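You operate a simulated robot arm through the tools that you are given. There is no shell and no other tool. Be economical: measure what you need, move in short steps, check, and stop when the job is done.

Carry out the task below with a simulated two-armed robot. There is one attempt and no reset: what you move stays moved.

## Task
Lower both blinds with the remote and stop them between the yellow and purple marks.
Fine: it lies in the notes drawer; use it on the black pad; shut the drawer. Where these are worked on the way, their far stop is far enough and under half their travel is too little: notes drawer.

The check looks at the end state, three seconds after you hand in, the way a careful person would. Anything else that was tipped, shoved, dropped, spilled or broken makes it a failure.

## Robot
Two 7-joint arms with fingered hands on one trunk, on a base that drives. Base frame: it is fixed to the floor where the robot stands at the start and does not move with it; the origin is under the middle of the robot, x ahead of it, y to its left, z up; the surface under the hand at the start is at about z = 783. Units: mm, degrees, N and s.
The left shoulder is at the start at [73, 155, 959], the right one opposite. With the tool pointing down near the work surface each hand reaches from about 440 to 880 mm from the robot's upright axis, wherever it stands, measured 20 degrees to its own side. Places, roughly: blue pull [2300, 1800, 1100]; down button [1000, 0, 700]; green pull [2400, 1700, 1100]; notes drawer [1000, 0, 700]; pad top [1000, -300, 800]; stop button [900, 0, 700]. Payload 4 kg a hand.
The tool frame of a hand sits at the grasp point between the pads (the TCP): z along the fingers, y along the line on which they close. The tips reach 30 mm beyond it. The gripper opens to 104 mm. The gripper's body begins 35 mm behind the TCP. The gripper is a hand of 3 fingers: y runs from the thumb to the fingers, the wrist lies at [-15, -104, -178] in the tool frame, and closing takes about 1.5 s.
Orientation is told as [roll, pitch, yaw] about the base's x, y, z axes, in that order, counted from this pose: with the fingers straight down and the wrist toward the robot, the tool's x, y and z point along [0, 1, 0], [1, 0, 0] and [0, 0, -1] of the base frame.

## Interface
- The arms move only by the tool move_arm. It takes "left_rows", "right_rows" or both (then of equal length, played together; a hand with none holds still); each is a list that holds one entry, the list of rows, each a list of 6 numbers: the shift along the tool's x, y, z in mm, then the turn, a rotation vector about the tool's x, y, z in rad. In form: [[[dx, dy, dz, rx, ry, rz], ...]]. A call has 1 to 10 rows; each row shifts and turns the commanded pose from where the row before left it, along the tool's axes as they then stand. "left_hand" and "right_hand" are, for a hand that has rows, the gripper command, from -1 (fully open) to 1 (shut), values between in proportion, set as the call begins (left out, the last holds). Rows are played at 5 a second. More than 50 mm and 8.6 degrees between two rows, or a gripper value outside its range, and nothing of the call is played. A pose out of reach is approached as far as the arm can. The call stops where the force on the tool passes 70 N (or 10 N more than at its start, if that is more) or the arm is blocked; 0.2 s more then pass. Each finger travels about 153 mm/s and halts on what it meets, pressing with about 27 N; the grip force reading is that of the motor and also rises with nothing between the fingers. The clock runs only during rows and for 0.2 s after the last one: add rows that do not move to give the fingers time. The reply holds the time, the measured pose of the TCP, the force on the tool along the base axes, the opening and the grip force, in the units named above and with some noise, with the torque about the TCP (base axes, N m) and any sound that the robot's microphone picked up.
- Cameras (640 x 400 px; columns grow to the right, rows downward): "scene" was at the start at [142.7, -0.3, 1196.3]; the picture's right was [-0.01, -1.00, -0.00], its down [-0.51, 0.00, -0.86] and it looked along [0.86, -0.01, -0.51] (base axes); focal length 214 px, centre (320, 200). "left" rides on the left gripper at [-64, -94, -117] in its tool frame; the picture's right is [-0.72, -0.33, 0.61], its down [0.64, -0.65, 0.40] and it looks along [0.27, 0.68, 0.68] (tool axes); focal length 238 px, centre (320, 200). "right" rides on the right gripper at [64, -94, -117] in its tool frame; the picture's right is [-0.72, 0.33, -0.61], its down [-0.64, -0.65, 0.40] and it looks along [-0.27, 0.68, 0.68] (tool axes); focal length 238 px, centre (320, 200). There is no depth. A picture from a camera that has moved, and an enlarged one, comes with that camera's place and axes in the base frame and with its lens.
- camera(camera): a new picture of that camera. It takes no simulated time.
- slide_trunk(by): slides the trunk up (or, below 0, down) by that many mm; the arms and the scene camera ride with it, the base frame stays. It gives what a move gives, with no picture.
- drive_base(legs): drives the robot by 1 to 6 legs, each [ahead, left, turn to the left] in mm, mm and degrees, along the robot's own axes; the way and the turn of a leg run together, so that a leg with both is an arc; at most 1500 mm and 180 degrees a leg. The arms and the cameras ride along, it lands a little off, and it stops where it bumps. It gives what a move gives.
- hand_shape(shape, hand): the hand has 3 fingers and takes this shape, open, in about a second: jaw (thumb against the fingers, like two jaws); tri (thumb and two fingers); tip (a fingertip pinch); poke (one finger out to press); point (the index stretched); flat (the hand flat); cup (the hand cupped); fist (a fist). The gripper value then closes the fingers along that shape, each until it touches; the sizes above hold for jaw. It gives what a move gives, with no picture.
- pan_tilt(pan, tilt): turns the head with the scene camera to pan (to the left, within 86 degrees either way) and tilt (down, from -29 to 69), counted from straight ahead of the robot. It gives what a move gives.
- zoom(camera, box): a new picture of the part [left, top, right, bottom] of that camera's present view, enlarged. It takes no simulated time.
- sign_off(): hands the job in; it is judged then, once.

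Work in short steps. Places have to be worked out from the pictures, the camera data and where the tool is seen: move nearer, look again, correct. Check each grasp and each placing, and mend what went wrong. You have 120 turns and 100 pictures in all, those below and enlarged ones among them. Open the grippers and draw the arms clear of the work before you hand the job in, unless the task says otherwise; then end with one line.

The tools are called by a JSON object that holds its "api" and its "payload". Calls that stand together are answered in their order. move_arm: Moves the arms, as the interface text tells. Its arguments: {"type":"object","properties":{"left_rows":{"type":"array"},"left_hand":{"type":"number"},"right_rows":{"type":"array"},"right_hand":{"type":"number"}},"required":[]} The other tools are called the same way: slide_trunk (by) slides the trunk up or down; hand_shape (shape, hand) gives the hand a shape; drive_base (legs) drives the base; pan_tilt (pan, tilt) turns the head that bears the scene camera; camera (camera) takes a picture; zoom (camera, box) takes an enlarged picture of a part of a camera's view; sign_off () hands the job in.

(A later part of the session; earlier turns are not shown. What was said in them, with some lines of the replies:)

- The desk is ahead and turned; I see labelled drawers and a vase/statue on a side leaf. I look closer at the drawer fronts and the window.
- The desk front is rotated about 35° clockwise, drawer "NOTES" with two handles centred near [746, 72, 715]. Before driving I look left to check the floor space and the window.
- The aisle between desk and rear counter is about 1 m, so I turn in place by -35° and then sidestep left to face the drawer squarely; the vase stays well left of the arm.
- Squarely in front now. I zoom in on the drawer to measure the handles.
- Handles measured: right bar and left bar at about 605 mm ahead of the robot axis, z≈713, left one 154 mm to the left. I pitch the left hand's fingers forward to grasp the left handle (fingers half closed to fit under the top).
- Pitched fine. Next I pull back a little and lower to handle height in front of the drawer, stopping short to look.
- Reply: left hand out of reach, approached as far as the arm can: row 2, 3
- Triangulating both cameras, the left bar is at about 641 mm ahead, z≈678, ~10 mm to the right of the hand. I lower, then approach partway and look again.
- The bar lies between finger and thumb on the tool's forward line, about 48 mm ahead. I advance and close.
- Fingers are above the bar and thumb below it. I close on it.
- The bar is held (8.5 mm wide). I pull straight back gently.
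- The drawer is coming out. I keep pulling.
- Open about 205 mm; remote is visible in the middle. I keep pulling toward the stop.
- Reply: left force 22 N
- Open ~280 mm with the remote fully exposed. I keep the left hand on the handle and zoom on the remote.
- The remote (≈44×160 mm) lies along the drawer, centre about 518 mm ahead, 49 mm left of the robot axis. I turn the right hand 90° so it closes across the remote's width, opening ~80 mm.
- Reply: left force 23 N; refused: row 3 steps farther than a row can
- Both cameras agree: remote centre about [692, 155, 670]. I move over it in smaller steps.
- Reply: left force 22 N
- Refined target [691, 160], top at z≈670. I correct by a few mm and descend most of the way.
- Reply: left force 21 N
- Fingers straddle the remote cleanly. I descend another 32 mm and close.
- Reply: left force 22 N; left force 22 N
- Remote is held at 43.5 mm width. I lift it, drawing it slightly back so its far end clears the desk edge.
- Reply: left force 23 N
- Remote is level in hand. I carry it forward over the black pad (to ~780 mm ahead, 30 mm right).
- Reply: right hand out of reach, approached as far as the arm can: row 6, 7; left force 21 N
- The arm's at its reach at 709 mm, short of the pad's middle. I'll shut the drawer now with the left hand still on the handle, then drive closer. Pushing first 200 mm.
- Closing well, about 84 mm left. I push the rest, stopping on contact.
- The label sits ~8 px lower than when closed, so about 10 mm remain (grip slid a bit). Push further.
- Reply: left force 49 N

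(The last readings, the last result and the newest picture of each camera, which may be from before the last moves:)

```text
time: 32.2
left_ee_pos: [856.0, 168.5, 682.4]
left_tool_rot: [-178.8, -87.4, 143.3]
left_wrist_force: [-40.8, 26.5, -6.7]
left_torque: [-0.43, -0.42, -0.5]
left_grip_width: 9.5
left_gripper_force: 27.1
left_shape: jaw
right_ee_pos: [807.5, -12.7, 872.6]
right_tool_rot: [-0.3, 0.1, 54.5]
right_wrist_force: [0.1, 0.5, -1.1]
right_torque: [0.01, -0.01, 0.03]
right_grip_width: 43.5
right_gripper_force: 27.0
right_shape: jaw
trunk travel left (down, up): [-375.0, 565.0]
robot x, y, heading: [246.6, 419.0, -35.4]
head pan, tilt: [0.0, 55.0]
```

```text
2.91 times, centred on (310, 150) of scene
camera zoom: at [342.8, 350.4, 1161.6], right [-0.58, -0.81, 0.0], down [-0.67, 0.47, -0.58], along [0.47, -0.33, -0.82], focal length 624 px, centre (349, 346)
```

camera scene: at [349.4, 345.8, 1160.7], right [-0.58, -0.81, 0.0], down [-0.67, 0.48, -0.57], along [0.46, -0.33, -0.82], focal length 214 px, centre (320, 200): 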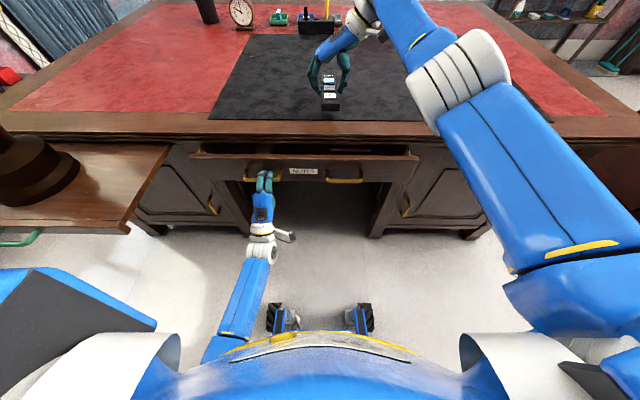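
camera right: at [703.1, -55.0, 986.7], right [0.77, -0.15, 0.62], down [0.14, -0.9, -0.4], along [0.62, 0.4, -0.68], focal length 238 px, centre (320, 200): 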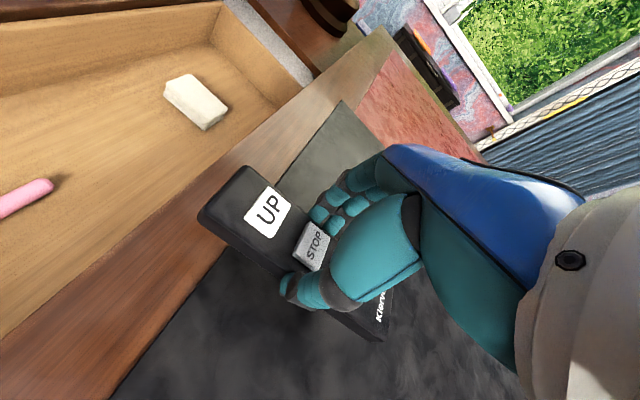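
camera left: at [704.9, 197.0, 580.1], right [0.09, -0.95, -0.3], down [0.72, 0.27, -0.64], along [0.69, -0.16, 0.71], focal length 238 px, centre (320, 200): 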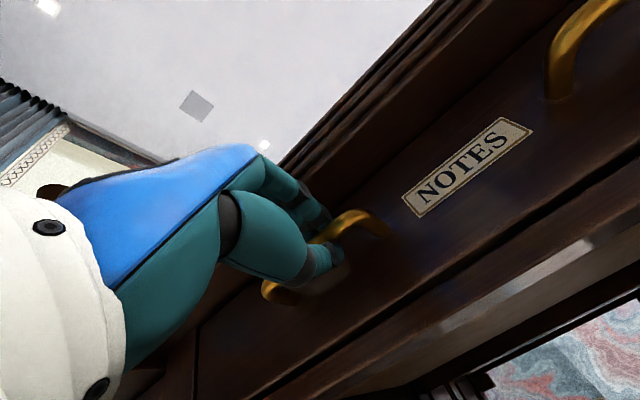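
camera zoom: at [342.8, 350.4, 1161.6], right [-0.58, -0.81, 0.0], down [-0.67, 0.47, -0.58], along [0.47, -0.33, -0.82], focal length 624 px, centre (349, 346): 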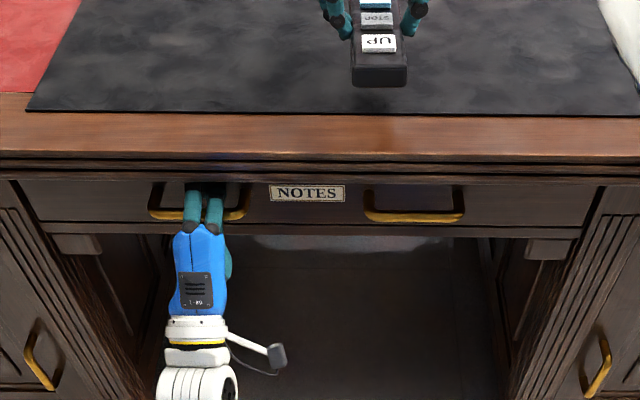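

Shut: label and bars are where they were originally and the force rose to ~48 N. I release and draw the left hand back.

{"api": "move_arm", "payload": {"left_rows": [[[0, 0, 0, 0, 0, 0], [0, 0, 0, 0, 0, 0], [0, 0, 0, 0, 0, 0], [0, 0, -30, 0, 0, 0], [0, 0, -40, 0, 0, 0], [0, 0, -40, 0, 0, 0]]], "left_hand": 0.1}}

{"api": "camera", "payload": {"camera": "scene"}}

```text
time: 33.6
left_ee_pos: [771.5, 230.0, 675.4]
left_tool_rot: [-178.6, -87.8, 143.1]
left_wrist_force: [-0.5, -0.4, -0.5]
left_torque: [-0.01, 0.0, 0.01]
left_grip_width: 46.5
left_gripper_force: 0.1
left_shape: jaw
right_ee_pos: [811.6, -16.1, 868.6]
right_tool_rot: [-0.1, -0.1, 54.3]
right_wrist_force: [-0.1, 0.3, -1.3]
right_torque: [-0.03, 0.0, -0.04]
right_grip_width: 43.6
right_gripper_force: 26.9
right_shape: jaw
trunk travel left (down, up): [-375.0, 565.0]
robot x, y, heading: [245.5, 418.8, -35.6]
head pan, tilt: [0.0, 55.0]
```

```text
64 pictures are left
camera scene: at [348.7, 346.4, 1160.9], right [-0.58, -0.81, 0.0], down [-0.67, 0.48, -0.57], along [0.46, -0.33, -0.82], focal length 214 px, centre (320, 200)
```

scene: 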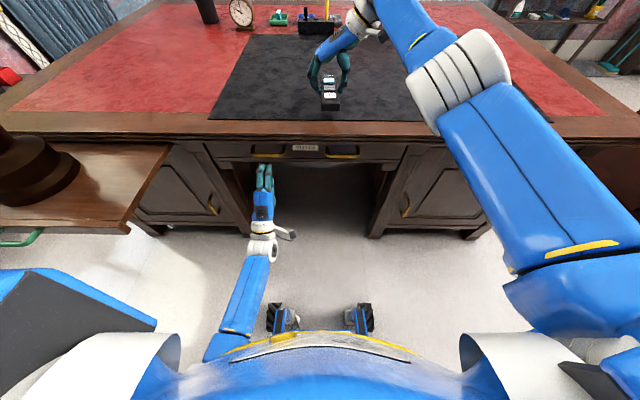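

Drawer shut and hand clear. I raise the left hand up out of the way before driving closer.

{"api": "move_arm", "payload": {"left_rows": [[[0, 45, -5, 0, 0, 0], [5, 48, 0, 0, 0, 0], [5, 48, 0, 0, 0, 0], [5, 48, 0, 0, 0, 0], [5, 48, 0, 0, 0, 0], [5, 48, 0, 0, 0, 0], [5, 48, 0, 0, 0, 0], [5, 48, 0, 0, 0, 0], [5, 48, 0, 0, 0, 0], [5, 48, 0, 0, 0, 0]]]}}

{"api": "drive_base", "payload": {"legs": [[150, 0, 0]]}}

{"api": "camera", "payload": {"camera": "scene"}}

```text
time: 35.8
left_ee_pos: [780.2, 277.5, 1149.3]
left_tool_rot: [-179.2, -88.0, 143.6]
left_wrist_force: [-0.3, -0.4, 0.1]
left_torque: [0.03, -0.01, 0.01]
left_grip_width: 46.6
left_gripper_force: 0.0
left_shape: jaw
right_ee_pos: [811.9, -15.8, 867.8]
right_tool_rot: [-0.1, 0.0, 54.5]
right_wrist_force: [-0.3, -0.6, -1.2]
right_torque: [0.0, -0.02, -0.01]
right_grip_width: 43.7
right_gripper_force: 27.0
right_shape: jaw
trunk travel left (down, up): [-375.0, 565.0]
robot x, y, heading: [245.9, 418.8, -35.7]
head pan, tilt: [0.0, 55.0]
```

```text
time: 37.2
left_ee_pos: [902.8, 190.6, 1149.8]
left_tool_rot: [-179.4, -87.9, 144.0]
left_wrist_force: [0.5, 0.6, -0.7]
left_torque: [0.01, 0.0, -0.02]
left_grip_width: 46.5
left_gripper_force: 0.1
left_shape: jaw
right_ee_pos: [935.9, -102.2, 868.5]
right_tool_rot: [-0.1, 0.0, 54.6]
right_wrist_force: [0.7, -0.3, -1.9]
right_torque: [0.01, 0.05, 0.01]
right_grip_width: 43.7
right_gripper_force: 27.1
right_shape: jaw
trunk travel left (down, up): [-375.0, 565.0]
robot x, y, heading: [368.7, 331.5, -35.8]
head pan, tilt: [0.0, 55.0]
```

```text
63 pictures are left
camera scene: at [472.2, 258.8, 1160.9], right [-0.58, -0.81, 0.0], down [-0.67, 0.48, -0.57], along [0.47, -0.33, -0.82], focal length 214 px, centre (320, 200)
```

scene: 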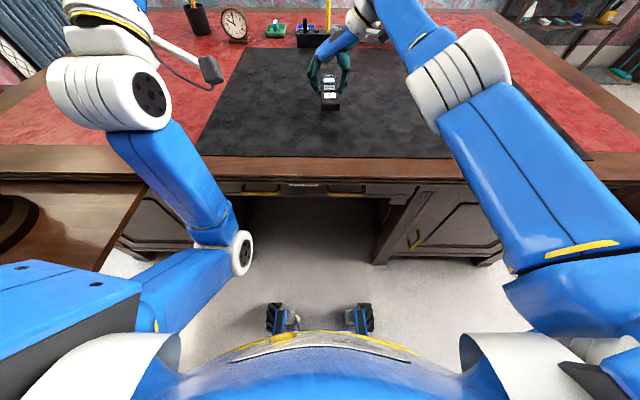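

Now over the middle of the pad. I lower the remote toward it stepwise, drawing back a touch since the arm was at its reach limit.

{"api": "move_arm", "payload": {"right_rows": [[[10, 0, 15, 0, 0, 0], [10, 0, 15, 0, 0, 0], [0, 0, 10, 0, 0, 0]]]}}

{"api": "camera", "payload": {"camera": "right"}}

{"api": "zoom", "payload": {"camera": "scene", "box": [270, 40, 390, 120]}}

```text
time: 38.0
left_ee_pos: [901.4, 192.3, 1150.1]
left_tool_rot: [-179.1, -87.9, 143.8]
left_wrist_force: [-0.2, 0.6, -0.9]
left_torque: [-0.02, 0.03, 0.04]
left_grip_width: 46.7
left_gripper_force: 0.1
left_shape: jaw
right_ee_pos: [918.0, -88.8, 829.6]
right_tool_rot: [-0.1, 0.0, 54.6]
right_wrist_force: [0.6, -0.5, -1.5]
right_torque: [-0.02, 0.01, -0.01]
right_grip_width: 43.7
right_gripper_force: 27.4
right_shape: jaw
trunk travel left (down, up): [-375.0, 565.0]
robot x, y, heading: [371.0, 328.1, -35.5]
head pan, tilt: [0.0, 55.0]
```

```text
62 pictures are left
camera right: at [811.9, -129.3, 946.1], right [0.77, -0.15, 0.62], down [0.14, -0.9, -0.4], along [0.62, 0.4, -0.68], focal length 238 px, centre (320, 200)
```

right: 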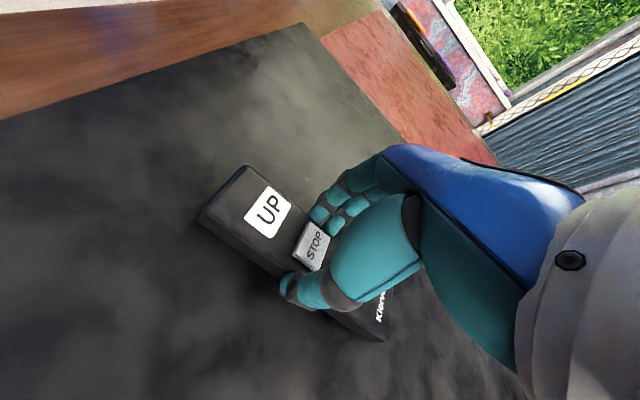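

```text
5.00 times, centred on (330, 80) of scene
camera zoom: at [472.3, 259.0, 1160.8], right [-0.58, -0.81, 0.0], down [-0.67, 0.48, -0.57], along [0.47, -0.33, -0.82], focal length 1072 px, centre (270, 800)
```

zoom: 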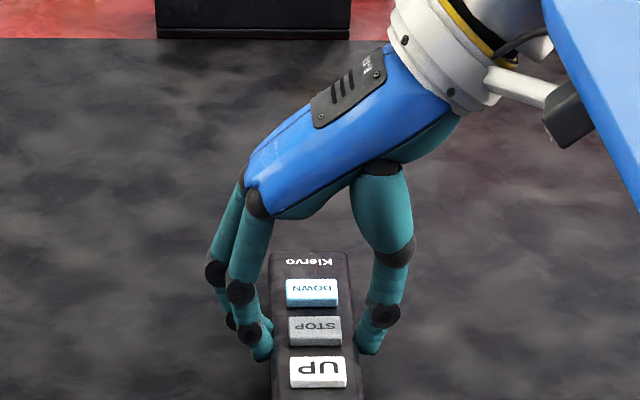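

Still above the pad. I lower in small steps watching the force.

{"api": "move_arm", "payload": {"right_rows": [[[0, 0, 5, 0, 0, 0], [0, 0, 5, 0, 0, 0], [0, 0, 2, 0, 0, 0]]]}}

{"api": "move_arm", "payload": {"right_rows": [[[0, 0, 2, 0, 0, 0], [0, 0, 2, 0, 0, 0]]]}}

```text
time: 38.8
left_ee_pos: [898.2, 193.4, 1152.5]
left_tool_rot: [180.0, -87.6, 144.5]
left_wrist_force: [-0.1, -0.6, 0.6]
left_torque: [0.0, 0.0, -0.02]
left_grip_width: 46.8
left_gripper_force: 0.0
left_shape: jaw
right_ee_pos: [916.9, -89.3, 822.6]
right_tool_rot: [-0.6, -0.2, 54.5]
right_wrist_force: [3.0, -3.3, 20.5]
right_torque: [-0.15, -0.02, -0.04]
right_grip_width: 44.3
right_gripper_force: 26.5
right_shape: jaw
trunk travel left (down, up): [-375.0, 565.0]
robot x, y, heading: [369.5, 325.0, -35.7]
head pan, tilt: [0.0, 55.0]
```

```text
time: 39.4
left_ee_pos: [897.8, 194.5, 1153.3]
left_tool_rot: [-179.7, -87.6, 144.4]
left_wrist_force: [-0.5, 0.4, 0.1]
left_torque: [0.02, 0.02, -0.01]
left_grip_width: 46.6
left_gripper_force: 0.0
left_shape: jaw
right_ee_pos: [917.1, -88.1, 821.6]
right_tool_rot: [-0.9, -0.2, 54.7]
right_wrist_force: [5.7, -4.9, 37.0]
right_torque: [-0.22, -0.07, -0.15]
right_grip_width: 45.6
right_gripper_force: 26.9
right_shape: jaw
trunk travel left (down, up): [-375.0, 565.0]
robot x, y, heading: [370.3, 329.3, -35.5]
head pan, tilt: [0.0, 55.0]
```

Resting on the pad at TCP z≈822. I relieve the force, open, and rise.

{"api": "move_arm", "payload": {"right_rows": [[[0, 0, -4, 0, 0, 0], [0, 0, 0, 0, 0, 0]]]}}

{"api": "move_arm", "payload": {"right_rows": [[[0, 0, 0, 0, 0, 0], [0, 0, 0, 0, 0, 0], [0, 0, 0, 0, 0, 0], [0, 0, 0, 0, 0, 0], [0, 0, -30, 0, 0, 0], [0, 0, -40, 0, 0, 0], [0, 0, -40, 0, 0, 0]]], "right_hand": -0.6}}

{"api": "zoom", "payload": {"camera": "scene", "box": [270, 40, 390, 120]}}

{"api": "camera", "payload": {"camera": "right"}}

```text
time: 40.0
left_ee_pos: [898.4, 193.8, 1150.8]
left_tool_rot: [-179.8, -87.6, 144.2]
left_wrist_force: [0.2, 0.4, 0.0]
left_torque: [-0.01, 0.02, 0.03]
left_grip_width: 46.5
left_gripper_force: 0.0
left_shape: jaw
right_ee_pos: [917.3, -87.7, 822.5]
right_tool_rot: [-0.4, 0.0, 54.6]
right_wrist_force: [4.5, -4.9, 27.7]
right_torque: [-0.17, -0.08, -0.14]
right_grip_width: 45.9
right_gripper_force: 27.1
right_shape: jaw
trunk travel left (down, up): [-375.0, 565.0]
robot x, y, heading: [367.7, 328.2, -35.6]
head pan, tilt: [0.0, 55.0]
```

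```text
time: 41.6
left_ee_pos: [900.3, 192.1, 1150.4]
left_tool_rot: [-178.9, -87.7, 143.7]
left_wrist_force: [-0.3, 0.3, 0.5]
left_torque: [0.02, -0.01, 0.02]
left_grip_width: 46.7
left_gripper_force: 0.1
left_shape: jaw
right_ee_pos: [918.2, -88.1, 928.1]
right_tool_rot: [-0.1, 0.1, 54.6]
right_wrist_force: [0.6, -0.3, 0.8]
right_torque: [0.01, -0.03, 0.02]
right_grip_width: 82.9
right_gripper_force: 0.0
right_shape: jaw
trunk travel left (down, up): [-375.0, 565.0]
robot x, y, heading: [370.6, 329.6, -35.2]
head pan, tilt: [0.0, 55.0]
```

```text
5.00 times, centred on (330, 80) of scene
camera zoom: at [471.3, 260.0, 1161.0], right [-0.58, -0.81, 0.0], down [-0.67, 0.48, -0.57], along [0.47, -0.33, -0.82], focal length 1072 px, centre (270, 800)
```

zoom: 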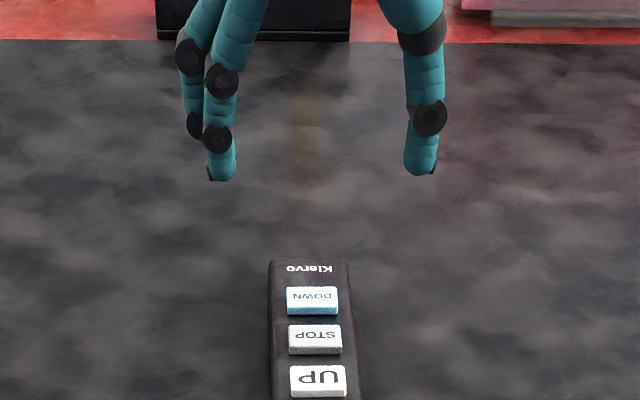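

```text
59 pictures are left
camera right: at [811.0, -128.1, 1045.1], right [0.77, -0.15, 0.62], down [0.14, -0.9, -0.4], along [0.62, 0.4, -0.68], focal length 238 px, centre (320, 200)
```

right: 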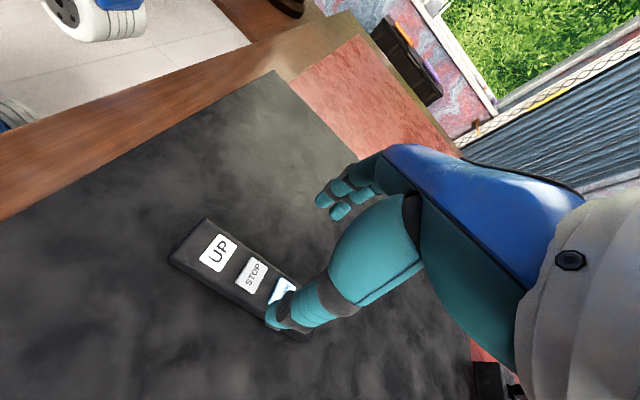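

Remote stands on the pad, buttons up. Now I look at the blinds and marks.

{"api": "pan_tilt", "payload": {"pan": 72, "tilt": -5}}

{"api": "camera", "payload": {"camera": "scene"}}

```text
time: 43.1
left_ee_pos: [901.2, 191.9, 1149.4]
left_tool_rot: [-179.5, -87.7, 144.2]
left_wrist_force: [0.5, -0.6, 0.2]
left_torque: [-0.02, 0.03, -0.01]
left_grip_width: 46.7
left_gripper_force: 0.0
left_shape: jaw
right_ee_pos: [918.6, -88.6, 926.6]
right_tool_rot: [-0.3, -0.1, 54.6]
right_wrist_force: [0.1, -0.3, -0.4]
right_torque: [0.01, 0.01, -0.03]
right_grip_width: 82.7
right_gripper_force: 0.0
right_shape: jaw
trunk travel left (down, up): [-375.0, 565.0]
robot x, y, heading: [370.5, 328.3, -35.6]
head pan, tilt: [72.0, -5.0]
```

```text
58 pictures are left
camera scene: at [483.6, 352.8, 1253.1], right [0.6, -0.8, 0.0], down [0.07, 0.05, -1.0], along [0.8, 0.59, 0.09], focal length 214 px, centre (320, 200)
```

scene: 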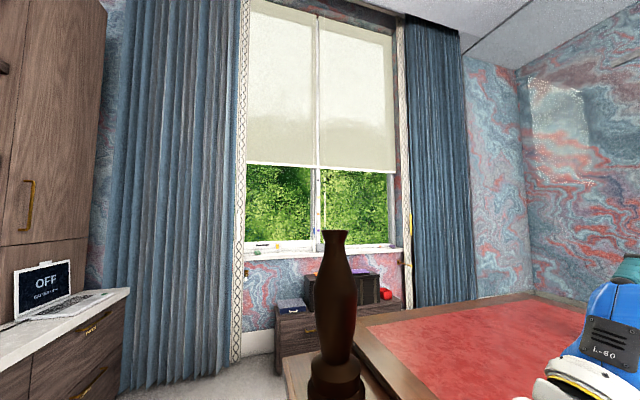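

{"api": "zoom", "payload": {"camera": "scene", "box": [230, 140, 420, 260]}}

{"api": "zoom", "payload": {"camera": "scene", "box": [0, 240, 130, 330]}}

```text
3.33 times, centred on (325, 200) of scene
camera zoom: at [483.6, 352.8, 1253.1], right [0.6, -0.8, 0.0], down [0.07, 0.05, -1.0], along [0.8, 0.59, 0.09], focal length 715 px, centre (303, 200)
```

zoom: 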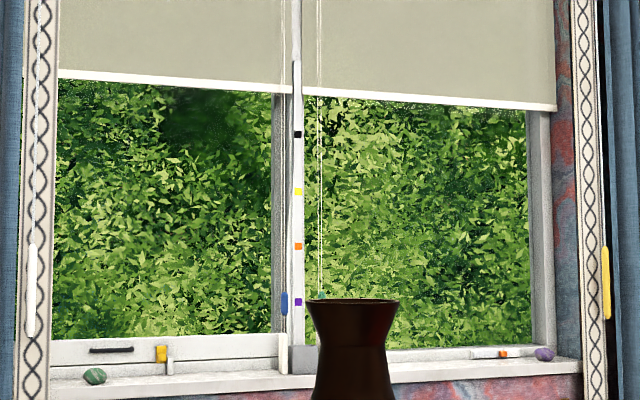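

```text
4.44 times, centred on (65, 285) of scene
camera zoom: at [483.6, 352.8, 1253.1], right [0.6, -0.8, 0.0], down [0.07, 0.05, -1.0], along [0.8, 0.59, 0.09], focal length 953 px, centre (1453, -178)
```

zoom: 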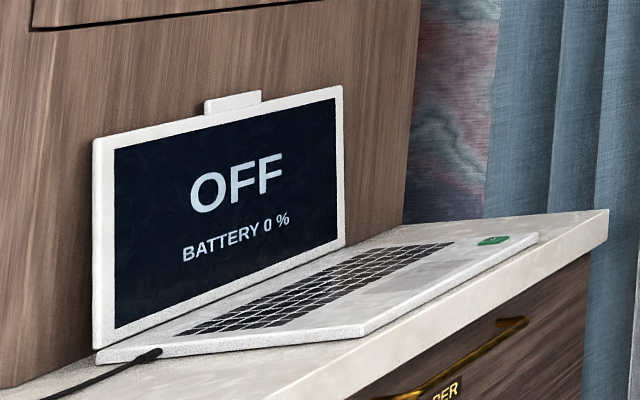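

Marks are on the central post: black, yellow, orange, purple; blinds' lower edges now above black. I'll aim for about the orange mark. First I turn the right hand back (wrist toward robot, more reach) and take the poke shape.

{"api": "move_arm", "payload": {"right_rows": [[[0, 0, -20, 0, 0, 0.149], [0, 0, 0, 0, 0, 0.149], [0, 0, 0, 0, 0, 0.149], [0, 0, 0, 0, 0, 0.149], [0, 0, 0, 0, 0, 0.149], [0, 0, 0, 0, 0, 0.149], [0, 0, 0, 0, 0, 0.149], [0, 0, 0, 0, 0, 0.149], [0, 0, 0, 0, 0, 0.149], [0, 0, 0, 0, 0, 0.149]]]}}

{"api": "hand_shape", "payload": {"hand": "right", "shape": "poke"}}

{"api": "pan_tilt", "payload": {"pan": 0, "tilt": 50}}

{"api": "camera", "payload": {"camera": "right"}}

{"api": "camera", "payload": {"camera": "scene"}}

```text
time: 45.3
left_ee_pos: [901.9, 192.4, 1150.6]
left_tool_rot: [-178.6, -87.8, 143.3]
left_wrist_force: [0.0, -0.7, 0.2]
left_torque: [-0.06, 0.03, -0.01]
left_grip_width: 46.7
left_gripper_force: 0.1
left_shape: jaw
right_ee_pos: [917.6, -88.7, 947.8]
right_tool_rot: [0.0, -0.1, -30.9]
right_wrist_force: [-0.1, 0.6, -0.1]
right_torque: [0.0, 0.01, 0.01]
right_grip_width: 82.6
right_gripper_force: 0.1
right_shape: jaw
trunk travel left (down, up): [-375.0, 565.0]
robot x, y, heading: [374.1, 332.2, -35.4]
head pan, tilt: [72.0, -5.0]
```

```text
time: 46.2
left_ee_pos: [900.7, 192.2, 1149.7]
left_tool_rot: [-179.3, -87.8, 143.9]
left_wrist_force: [-0.9, 0.1, 0.2]
left_torque: [-0.01, -0.01, -0.03]
left_grip_width: 46.7
left_gripper_force: 0.1
left_shape: jaw
right_ee_pos: [918.4, -89.2, 948.4]
right_tool_rot: [0.0, -0.1, -30.8]
right_wrist_force: [-0.7, 0.0, 0.2]
right_torque: [0.01, 0.06, -0.01]
right_grip_width: 0.0
right_gripper_force: 0.1
right_shape: poke
trunk travel left (down, up): [-375.0, 565.0]
robot x, y, heading: [371.7, 331.9, -35.5]
head pan, tilt: [72.0, -5.0]
```

```text
time: 47.6
left_ee_pos: [899.5, 192.0, 1150.5]
left_tool_rot: [-179.4, -87.8, 144.1]
left_wrist_force: [-0.3, -0.6, 0.0]
left_torque: [-0.01, 0.02, -0.01]
left_grip_width: 46.9
left_gripper_force: 0.1
left_shape: jaw
right_ee_pos: [918.1, -88.8, 946.5]
right_tool_rot: [0.0, -0.2, -30.8]
right_wrist_force: [0.0, 0.4, 0.5]
right_torque: [-0.01, 0.02, -0.01]
right_grip_width: 0.1
right_gripper_force: 0.1
right_shape: poke
trunk travel left (down, up): [-375.0, 565.0]
robot x, y, heading: [370.9, 327.2, -35.5]
head pan, tilt: [0.0, 50.0]
```

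```text
55 pictures are left
camera right: at [869.8, 13.1, 1065.0], right [-0.09, -0.78, 0.62], down [-0.89, -0.22, -0.41], along [0.45, -0.58, -0.68], focal length 238 px, centre (320, 200)
```

right: 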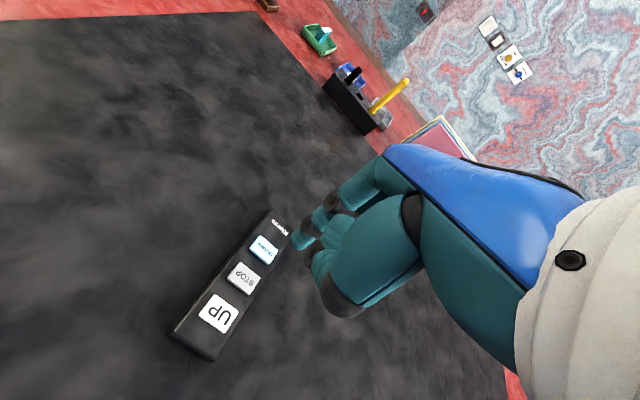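

```text
54 pictures are left
camera scene: at [475.9, 256.3, 1167.4], right [-0.58, -0.82, 0.0], down [-0.63, 0.44, -0.64], along [0.52, -0.37, -0.77], focal length 214 px, centre (320, 200)
```

scene: 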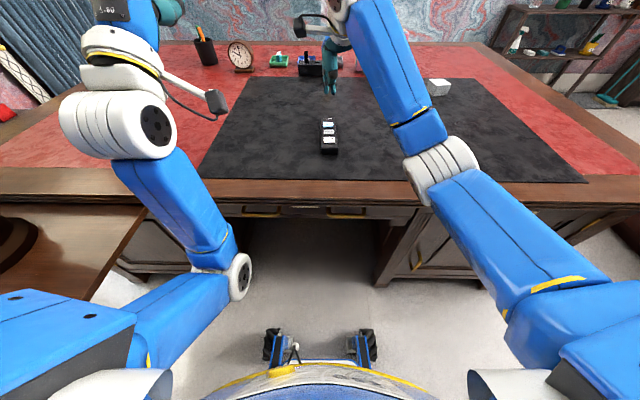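

The poking finger seems to lie on the tool axis. I zoom both views to locate the tip.

{"api": "zoom", "payload": {"camera": "right", "box": [160, 170, 400, 370]}}

{"api": "zoom", "payload": {"camera": "scene", "box": [280, 60, 380, 160]}}

```text
2.00 times, centred on (280, 270) of right
camera zoom: at [869.8, 13.1, 1065.0], right [-0.09, -0.78, 0.62], down [-0.89, -0.22, -0.41], along [0.45, -0.58, -0.68], focal length 477 px, centre (400, 60)
```

zoom: 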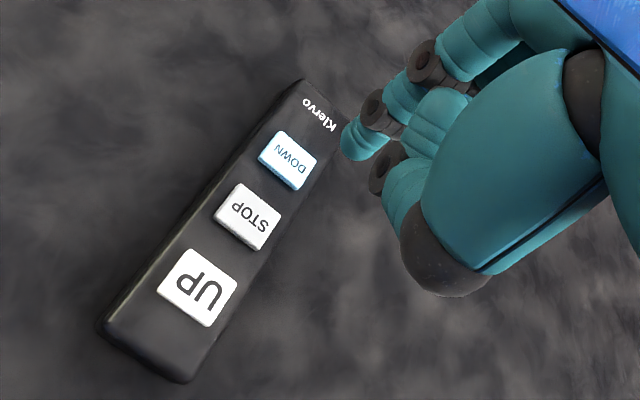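

```text
4.00 times, centred on (330, 110) of scene
camera zoom: at [475.9, 256.3, 1167.4], right [-0.58, -0.82, 0.0], down [-0.63, 0.44, -0.64], along [0.52, -0.37, -0.77], focal length 858 px, centre (280, 560)
```

zoom: 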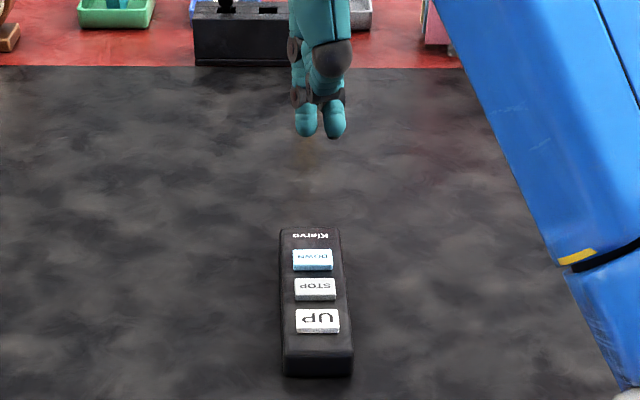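

STOP lies right below the TCP and DOWN 40 mm farther. I pan the head to the window, align the wrist, and first try the harmless STOP to calibrate the press depth.

{"api": "pan_tilt", "payload": {"pan": 72, "tilt": -5}}

{"api": "move_arm", "payload": {"right_rows": [[[0, 0, 40, 0, 0, 0.08], [0, 0, 40, 0, 0, 0], [0, 0, 15, 0, 0, 0]]]}}

{"api": "camera", "payload": {"camera": "right"}}

```text
time: 49.0
left_ee_pos: [900.7, 191.2, 1149.9]
left_tool_rot: [-179.2, -87.7, 143.9]
left_wrist_force: [-0.1, 0.1, -0.3]
left_torque: [0.0, 0.04, 0.03]
left_grip_width: 46.8
left_gripper_force: 0.0
left_shape: jaw
right_ee_pos: [918.1, -89.3, 948.0]
right_tool_rot: [0.0, -0.1, -30.8]
right_wrist_force: [0.8, -0.1, 1.3]
right_torque: [-0.02, 0.0, 0.0]
right_grip_width: 0.0
right_gripper_force: 0.0
right_shape: poke
trunk travel left (down, up): [-375.0, 565.0]
robot x, y, heading: [374.5, 331.8, -35.1]
head pan, tilt: [72.0, -5.0]
```

```text
time: 49.8
left_ee_pos: [901.5, 191.5, 1150.1]
left_tool_rot: [-179.3, -87.8, 143.8]
left_wrist_force: [0.8, 0.3, -0.2]
left_torque: [0.0, 0.0, 0.04]
left_grip_width: 46.5
left_gripper_force: 0.0
left_shape: jaw
right_ee_pos: [918.1, -88.6, 854.3]
right_tool_rot: [0.0, -0.2, -35.5]
right_wrist_force: [0.1, -0.4, -1.1]
right_torque: [0.0, -0.01, -0.03]
right_grip_width: 0.0
right_gripper_force: 0.0
right_shape: poke
trunk travel left (down, up): [-375.0, 565.0]
robot x, y, heading: [369.4, 329.9, -35.5]
head pan, tilt: [72.0, -5.0]
```

```text
51 pictures are left
camera right: at [878.2, 16.3, 971.0], right [-0.15, -0.77, 0.62], down [-0.9, -0.15, -0.41], along [0.4, -0.62, -0.68], focal length 238 px, centre (320, 200)
```

right: 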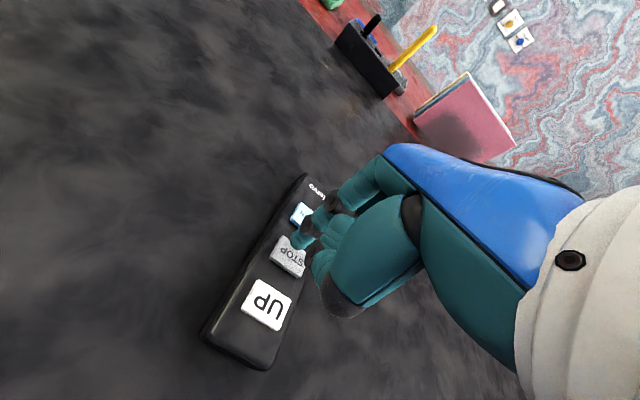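

The tip is right over STOP. I descend in small steps.

{"api": "move_arm", "payload": {"right_rows": [[[0, 0, 8, 0, 0, 0], [0, 0, 4, 0, 0, 0], [0, 0, 3, 0, 0, 0], [0, 0, 3, 0, 0, 0]]]}}

{"api": "zoom", "payload": {"camera": "right", "box": [180, 160, 400, 360]}}

```text
time: 50.8
left_ee_pos: [900.3, 193.0, 1150.1]
left_tool_rot: [-179.0, -87.5, 143.6]
left_wrist_force: [0.0, -1.2, -0.1]
left_torque: [-0.02, 0.0, 0.02]
left_grip_width: 46.7
left_gripper_force: 0.0
left_shape: jaw
right_ee_pos: [917.6, -88.6, 835.5]
right_tool_rot: [-0.1, -0.4, -35.5]
right_wrist_force: [1.8, -0.7, 4.5]
right_torque: [0.0, -0.01, 0.01]
right_grip_width: 0.0
right_gripper_force: 0.1
right_shape: poke
trunk travel left (down, up): [-375.0, 565.0]
robot x, y, heading: [371.3, 327.7, -35.2]
head pan, tilt: [72.0, -5.0]
heard: click
```

```text
2.00 times, centred on (290, 260) of right
camera zoom: at [877.4, 17.3, 953.0], right [-0.15, -0.77, 0.62], down [-0.9, -0.15, -0.41], along [0.41, -0.62, -0.67], focal length 477 px, centre (380, 80)
```

zoom: 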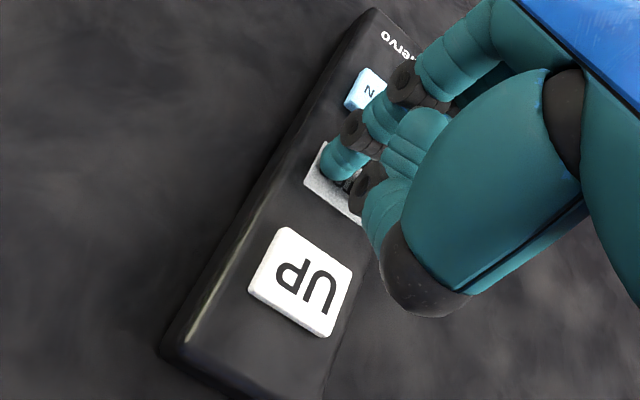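

A click at TCP z≈835: the press works. Now I rise, move 40 mm to DOWN, press, and return above STOP.

{"api": "move_arm", "payload": {"right_rows": [[[0, 0, -18, 0, 0, 0], [0, 40, 0, 0, 0, 0]]]}}

{"api": "zoom", "payload": {"camera": "right", "box": [180, 160, 400, 360]}}

```text
time: 51.4
left_ee_pos: [902.1, 191.8, 1149.7]
left_tool_rot: [-178.5, -87.9, 143.1]
left_wrist_force: [-0.3, 0.7, -0.2]
left_torque: [0.01, -0.03, 0.01]
left_grip_width: 46.5
left_gripper_force: 0.1
left_shape: jaw
right_ee_pos: [951.8, -112.6, 851.0]
right_tool_rot: [-0.1, 0.1, -35.4]
right_wrist_force: [-0.5, -0.7, 0.4]
right_torque: [0.02, 0.0, 0.01]
right_grip_width: 0.2
right_gripper_force: 0.1
right_shape: poke
trunk travel left (down, up): [-375.0, 565.0]
robot x, y, heading: [369.6, 329.6, -35.4]
head pan, tilt: [72.0, -5.0]
```

```text
2.00 times, centred on (290, 260) of right
camera zoom: at [912.1, -6.0, 968.4], right [-0.15, -0.77, 0.61], down [-0.9, -0.14, -0.4], along [0.4, -0.62, -0.68], focal length 477 px, centre (380, 80)
```

zoom: 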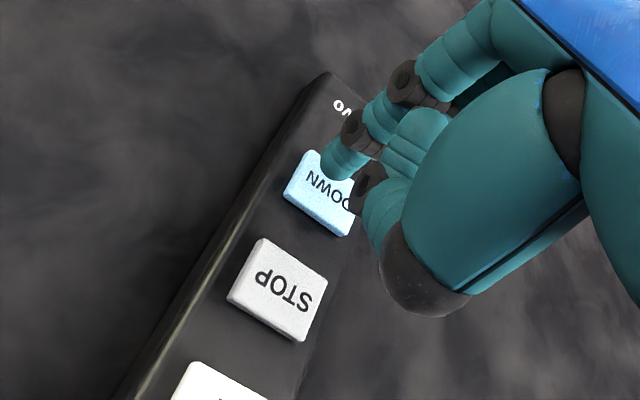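

Over DOWN. Press and return above STOP in one go, then look at the blinds.

{"api": "move_arm", "payload": {"right_rows": [[[0, 0, 10, 0, 0, 0], [0, 0, 8, 0, 0, 0], [0, 0, -18, 0, 0, 0], [0, -40, 0, 0, 0, 0]]]}}

{"api": "zoom", "payload": {"camera": "scene", "box": [230, 140, 420, 260]}}

```text
time: 52.4
left_ee_pos: [900.3, 193.4, 1150.2]
left_tool_rot: [-179.4, -87.7, 144.1]
left_wrist_force: [0.4, -0.2, 0.2]
left_torque: [0.03, 0.03, 0.0]
left_grip_width: 46.7
left_gripper_force: 0.0
left_shape: jaw
right_ee_pos: [918.1, -87.4, 852.6]
right_tool_rot: [0.0, -0.3, -35.4]
right_wrist_force: [-0.3, -0.1, 0.8]
right_torque: [-0.02, 0.02, 0.02]
right_grip_width: 0.0
right_gripper_force: 0.1
right_shape: poke
trunk travel left (down, up): [-375.0, 565.0]
robot x, y, heading: [371.6, 326.3, -35.3]
head pan, tilt: [72.0, -5.0]
heard: click
```

```text
3.33 times, centred on (325, 200) of scene
camera zoom: at [482.6, 353.4, 1253.2], right [0.6, -0.8, 0.0], down [0.07, 0.05, -1.0], along [0.8, 0.59, 0.09], focal length 715 px, centre (303, 200)
```

zoom: 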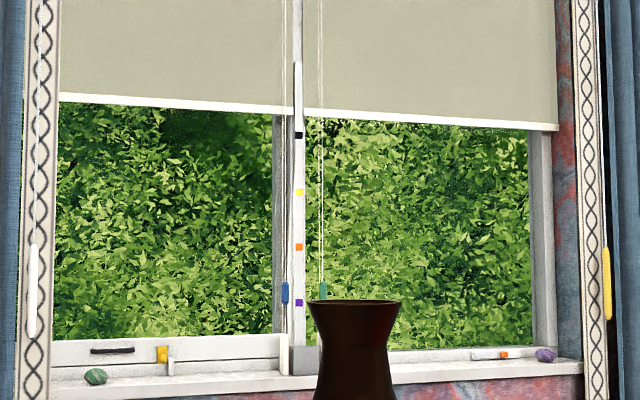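

Both blinds are lowering. I wait about 1 s over STOP and measure again.

{"api": "move_arm", "payload": {"right_rows": [[[0, 0, 0, 0, 0, 0], [0, 0, 0, 0, 0, 0], [0, 0, 0, 0, 0, 0], [0, 0, 0, 0, 0, 0], [0, 0, 0, 0, 0, 0]]]}}

{"api": "zoom", "payload": {"camera": "scene", "box": [230, 140, 420, 260]}}

```text
time: 53.6
left_ee_pos: [901.4, 192.5, 1150.8]
left_tool_rot: [-179.3, -87.8, 143.9]
left_wrist_force: [0.2, -0.1, 0.2]
left_torque: [0.01, 0.0, -0.02]
left_grip_width: 46.5
left_gripper_force: 0.1
left_shape: jaw
right_ee_pos: [919.0, -88.4, 853.7]
right_tool_rot: [0.0, -0.2, -35.4]
right_wrist_force: [0.0, 0.6, 0.7]
right_torque: [0.0, -0.03, -0.03]
right_grip_width: 0.1
right_gripper_force: 0.0
right_shape: poke
trunk travel left (down, up): [-375.0, 565.0]
robot x, y, heading: [368.1, 332.6, -35.1]
head pan, tilt: [72.0, -5.0]
```

```text
3.33 times, centred on (325, 200) of scene
camera zoom: at [483.5, 353.1, 1253.1], right [0.6, -0.8, 0.0], down [0.07, 0.05, -1.0], along [0.8, 0.59, 0.09], focal length 715 px, centre (303, 200)
```

zoom: 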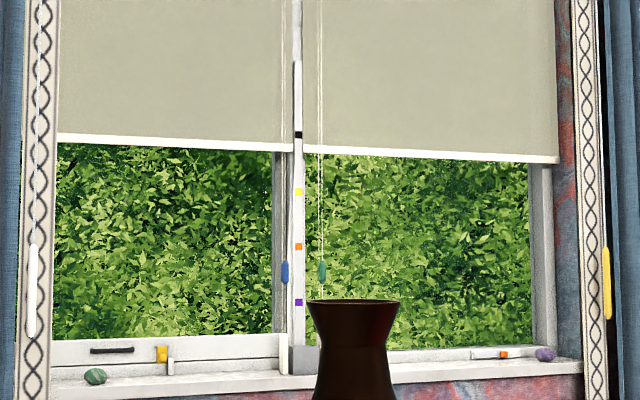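

Left moves ~34 px/s, right ~27 px/s; marks at rows 191 (yellow) and 301 (purple). I wait 2.2 s more and check.

{"api": "move_arm", "payload": {"right_rows": [[[0, 0, 0, 0, 0, 0], [0, 0, 0, 0, 0, 0], [0, 0, 0, 0, 0, 0], [0, 0, 0, 0, 0, 0], [0, 0, 0, 0, 0, 0], [0, 0, 0, 0, 0, 0], [0, 0, 0, 0, 0, 0], [0, 0, 0, 0, 0, 0], [0, 0, 0, 0, 0, 0], [0, 0, 0, 0, 0, 0]]]}}

{"api": "zoom", "payload": {"camera": "scene", "box": [230, 140, 420, 260]}}

```text
time: 55.8
left_ee_pos: [900.0, 193.2, 1150.6]
left_tool_rot: [-179.1, -87.8, 143.8]
left_wrist_force: [0.3, 0.2, 0.2]
left_torque: [-0.04, -0.01, -0.03]
left_grip_width: 46.6
left_gripper_force: 0.1
left_shape: jaw
right_ee_pos: [917.5, -90.2, 852.3]
right_tool_rot: [0.0, -0.2, -35.3]
right_wrist_force: [0.8, 0.5, 0.0]
right_torque: [0.01, 0.0, 0.0]
right_grip_width: 0.0
right_gripper_force: 0.1
right_shape: poke
trunk travel left (down, up): [-375.0, 565.0]
robot x, y, heading: [370.2, 331.7, -35.5]
head pan, tilt: [72.0, -5.0]
```

```text
3.33 times, centred on (325, 200) of scene
camera zoom: at [483.5, 353.1, 1253.1], right [0.6, -0.8, 0.0], down [0.07, 0.05, -1.0], along [0.8, 0.59, 0.09], focal length 715 px, centre (303, 200)
```

zoom: 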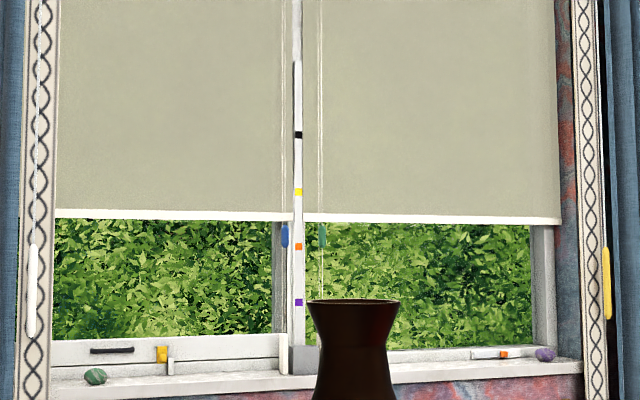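

Both edges at ~218. Two more idle rows, then press STOP.

{"api": "move_arm", "payload": {"right_rows": [[[0, 0, 0, 0, 0, 0], [0, 0, 0, 0, 0, 0], [0, 0, 10, 0, 0, 0], [0, 0, 8, 0, 0, 0], [0, 0, -18, 0, 0, 0]]]}}

{"api": "zoom", "payload": {"camera": "scene", "box": [230, 140, 420, 260]}}

```text
time: 57.0
left_ee_pos: [901.0, 192.8, 1150.8]
left_tool_rot: [-179.1, -87.8, 143.7]
left_wrist_force: [-0.6, 0.3, -0.8]
left_torque: [-0.04, 0.04, 0.02]
left_grip_width: 47.0
left_gripper_force: 0.1
left_shape: jaw
right_ee_pos: [917.6, -90.5, 853.3]
right_tool_rot: [0.0, -0.2, -35.3]
right_wrist_force: [-1.1, -0.3, -0.2]
right_torque: [-0.01, 0.0, -0.01]
right_grip_width: 0.0
right_gripper_force: 0.1
right_shape: poke
trunk travel left (down, up): [-375.0, 565.0]
robot x, y, heading: [367.0, 334.6, -35.5]
head pan, tilt: [72.0, -5.0]
heard: click
```

```text
3.33 times, centred on (325, 200) of scene
camera zoom: at [483.4, 353.3, 1253.1], right [0.6, -0.8, 0.0], down [0.07, 0.05, -1.0], along [0.8, 0.59, 0.09], focal length 715 px, centre (303, 200)
```

zoom: 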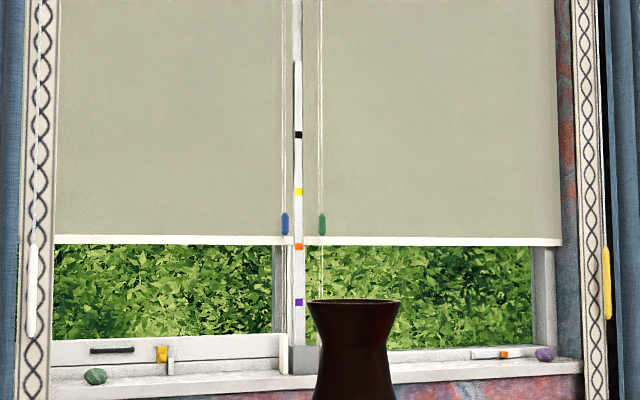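

Both edges sit near the orange mark. I raise the hand clear and confirm the blinds have stopped.

{"api": "move_arm", "payload": {"right_rows": [[[0, 0, -30, 0, 0, 0], [0, 0, -40, 0, 0, 0], [0, -20, -40, 0, 0, 0], [0, -40, -30, 0, 0, 0], [-10, -40, -10, 0, 0, 0], [-10, -40, 0, 0, 0, 0], [-10, -40, 0, 0, 0, 0], [0, 0, 0, 0, 0, 0], [0, 0, 0, 0, 0, 0]]]}}

{"api": "zoom", "payload": {"camera": "scene", "box": [230, 140, 420, 260]}}

{"api": "pan_tilt", "payload": {"pan": 0, "tilt": 50}}

{"api": "camera", "payload": {"camera": "scene"}}

```text
time: 59.0
left_ee_pos: [901.2, 191.2, 1150.2]
left_tool_rot: [-179.8, -87.8, 144.4]
left_wrist_force: [-0.1, -0.5, -0.7]
left_torque: [0.0, 0.01, -0.01]
left_grip_width: 46.7
left_gripper_force: 0.1
left_shape: jaw
right_ee_pos: [749.4, -10.5, 1003.0]
right_tool_rot: [0.0, -0.2, -35.4]
right_wrist_force: [0.2, 0.3, -0.2]
right_torque: [0.0, 0.0, -0.03]
right_grip_width: 0.1
right_gripper_force: 0.0
right_shape: poke
trunk travel left (down, up): [-375.0, 565.0]
robot x, y, heading: [368.6, 328.0, -35.4]
head pan, tilt: [72.0, -5.0]
```

```text
3.33 times, centred on (325, 200) of scene
camera zoom: at [482.7, 353.1, 1253.2], right [0.6, -0.8, 0.0], down [0.07, 0.05, -1.0], along [0.8, 0.59, 0.09], focal length 715 px, centre (303, 200)
```

zoom: 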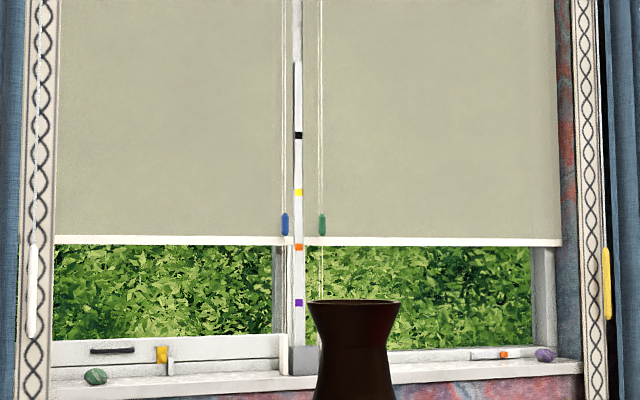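

```text
time: 60.5
left_ee_pos: [899.3, 192.3, 1150.7]
left_tool_rot: [179.9, -87.9, 144.7]
left_wrist_force: [0.7, -0.2, -0.9]
left_torque: [-0.01, -0.02, 0.0]
left_grip_width: 46.7
left_gripper_force: 0.2
left_shape: jaw
right_ee_pos: [749.7, -11.0, 1002.3]
right_tool_rot: [0.1, -0.4, -35.4]
right_wrist_force: [-0.2, -0.1, -0.2]
right_torque: [0.03, 0.0, -0.02]
right_grip_width: 0.0
right_gripper_force: 0.1
right_shape: poke
trunk travel left (down, up): [-375.0, 565.0]
robot x, y, heading: [370.5, 330.5, -35.5]
head pan, tilt: [0.0, 50.0]
```

```text
43 pictures are left
camera scene: at [475.2, 256.1, 1167.5], right [-0.58, -0.82, 0.0], down [-0.63, 0.44, -0.64], along [0.52, -0.37, -0.77], focal length 214 px, centre (320, 200)
```

scene: 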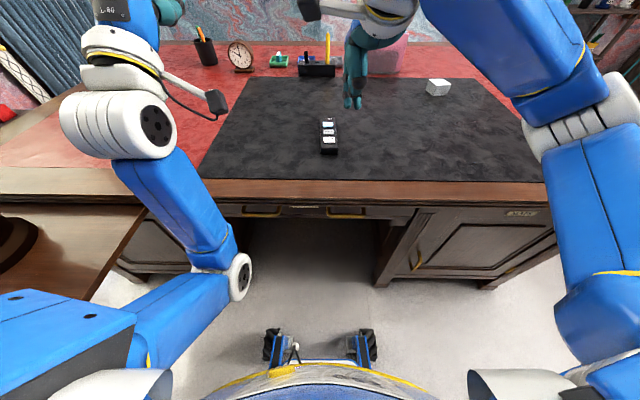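

Blinds stopped between yellow and purple; the remote rests on the pad. I back off, open the hands and check the drawer once more.

{"api": "hand_shape", "payload": {"hand": "right", "shape": "jaw"}}

{"api": "drive_base", "payload": {"legs": [[-140, 0, 0]]}}

{"api": "move_arm", "payload": {"left_rows": [[[0, 0, 0, 0, 0, 0], [0, 0, 0, 0, 0, 0], [0, 0, 0, 0, 0, 0]]], "left_hand": -1, "right_rows": [[[0, 0, 0, 0, 0, 0], [0, 0, 0, 0, 0, 0], [0, 0, 0, 0, 0, 0]]], "right_hand": -1}}

{"api": "zoom", "payload": {"camera": "scene", "box": [190, 20, 470, 200]}}

```text
time: 61.4
left_ee_pos: [901.0, 192.5, 1151.2]
left_tool_rot: [179.9, -87.8, 144.7]
left_wrist_force: [0.2, -1.0, -0.5]
left_torque: [0.0, 0.03, 0.02]
left_grip_width: 46.3
left_gripper_force: 0.1
left_shape: jaw
right_ee_pos: [750.4, -11.2, 1002.7]
right_tool_rot: [0.0, -0.3, -35.4]
right_wrist_force: [0.3, -0.3, -0.1]
right_torque: [0.0, 0.0, 0.02]
right_grip_width: 103.8
right_gripper_force: 0.1
right_shape: jaw
trunk travel left (down, up): [-375.0, 565.0]
robot x, y, heading: [373.4, 331.1, -35.3]
head pan, tilt: [0.0, 50.0]
```

```text
time: 62.7
left_ee_pos: [784.1, 277.2, 1149.6]
left_tool_rot: [180.0, -87.7, 144.9]
left_wrist_force: [-0.3, 0.1, 0.0]
left_torque: [0.01, -0.02, -0.02]
left_grip_width: 46.6
left_gripper_force: 0.1
left_shape: jaw
right_ee_pos: [633.6, 74.4, 1002.9]
right_tool_rot: [0.0, -0.2, -35.1]
right_wrist_force: [0.8, -0.5, 0.3]
right_torque: [0.0, -0.02, -0.01]
right_grip_width: 104.3
right_gripper_force: 0.0
right_shape: jaw
trunk travel left (down, up): [-375.0, 565.0]
robot x, y, heading: [254.0, 415.1, -35.4]
head pan, tilt: [0.0, 50.0]
```

```text
time: 63.5
left_ee_pos: [783.6, 276.9, 1151.9]
left_tool_rot: [179.7, -87.6, 144.9]
left_wrist_force: [-0.2, -0.5, -0.6]
left_torque: [0.01, 0.0, 0.01]
left_grip_width: 103.8
left_gripper_force: 0.1
left_shape: jaw
right_ee_pos: [633.0, 73.9, 1003.8]
right_tool_rot: [0.0, -0.4, -35.2]
right_wrist_force: [0.6, -0.5, 0.8]
right_torque: [-0.02, 0.02, 0.01]
right_grip_width: 104.0
right_gripper_force: 0.0
right_shape: jaw
trunk travel left (down, up): [-375.0, 565.0]
robot x, y, heading: [251.9, 412.6, -35.1]
head pan, tilt: [0.0, 50.0]
```

```text
2.22 times, centred on (330, 110) of scene
camera zoom: at [359.0, 338.9, 1167.4], right [-0.58, -0.82, 0.0], down [-0.63, 0.44, -0.64], along [0.52, -0.37, -0.77], focal length 477 px, centre (298, 400)
```

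zoom: 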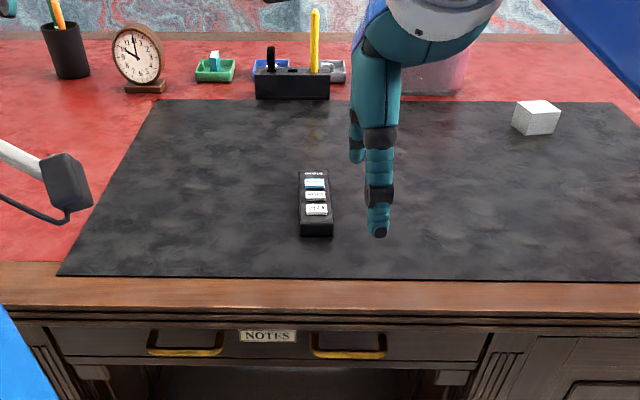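

Everything looks right; one last comparison of the drawer gap in the original camera tilt.

{"api": "pan_tilt", "payload": {"pan": 0, "tilt": 55}}

{"api": "zoom", "payload": {"camera": "scene", "box": [200, 110, 420, 190]}}

```text
time: 64.2
left_ee_pos: [783.3, 278.3, 1152.1]
left_tool_rot: [179.9, -87.7, 144.8]
left_wrist_force: [-1.0, 0.7, 0.5]
left_torque: [-0.02, -0.02, -0.04]
left_grip_width: 103.8
left_gripper_force: 0.1
left_shape: jaw
right_ee_pos: [632.4, 73.1, 1005.0]
right_tool_rot: [-0.1, -0.2, -35.2]
right_wrist_force: [-0.5, 0.8, 0.7]
right_torque: [0.0, -0.02, 0.01]
right_grip_width: 103.9
right_gripper_force: 0.1
right_shape: jaw
trunk travel left (down, up): [-375.0, 565.0]
robot x, y, heading: [254.5, 414.5, -35.4]
head pan, tilt: [0.0, 55.0]
```

```text
2.91 times, centred on (310, 150) of scene
camera zoom: at [354.8, 341.8, 1161.0], right [-0.58, -0.82, 0.0], down [-0.67, 0.47, -0.57], along [0.47, -0.33, -0.82], focal length 624 px, centre (349, 346)
```

zoom: 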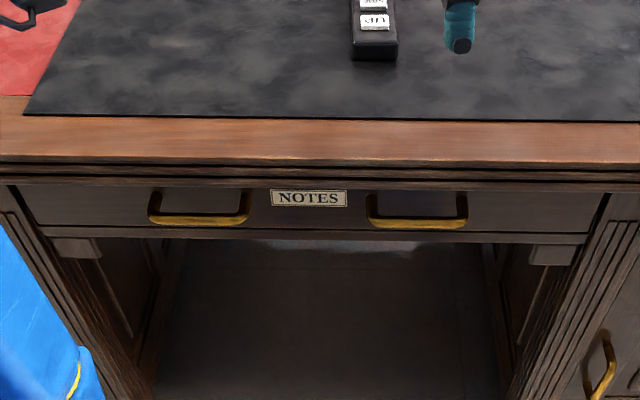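

The drawer gap matches the original picture, so the drawer is fully shut. I hand in.

{"api": "sign_off", "payload": {}}

```text
The job is handed in.
```

I lowered both blinds with the remote and stopped them near the orange mark, between yellow and purple; the remote is on the black pad, the notes drawer is shut, and both hands are open and clear.
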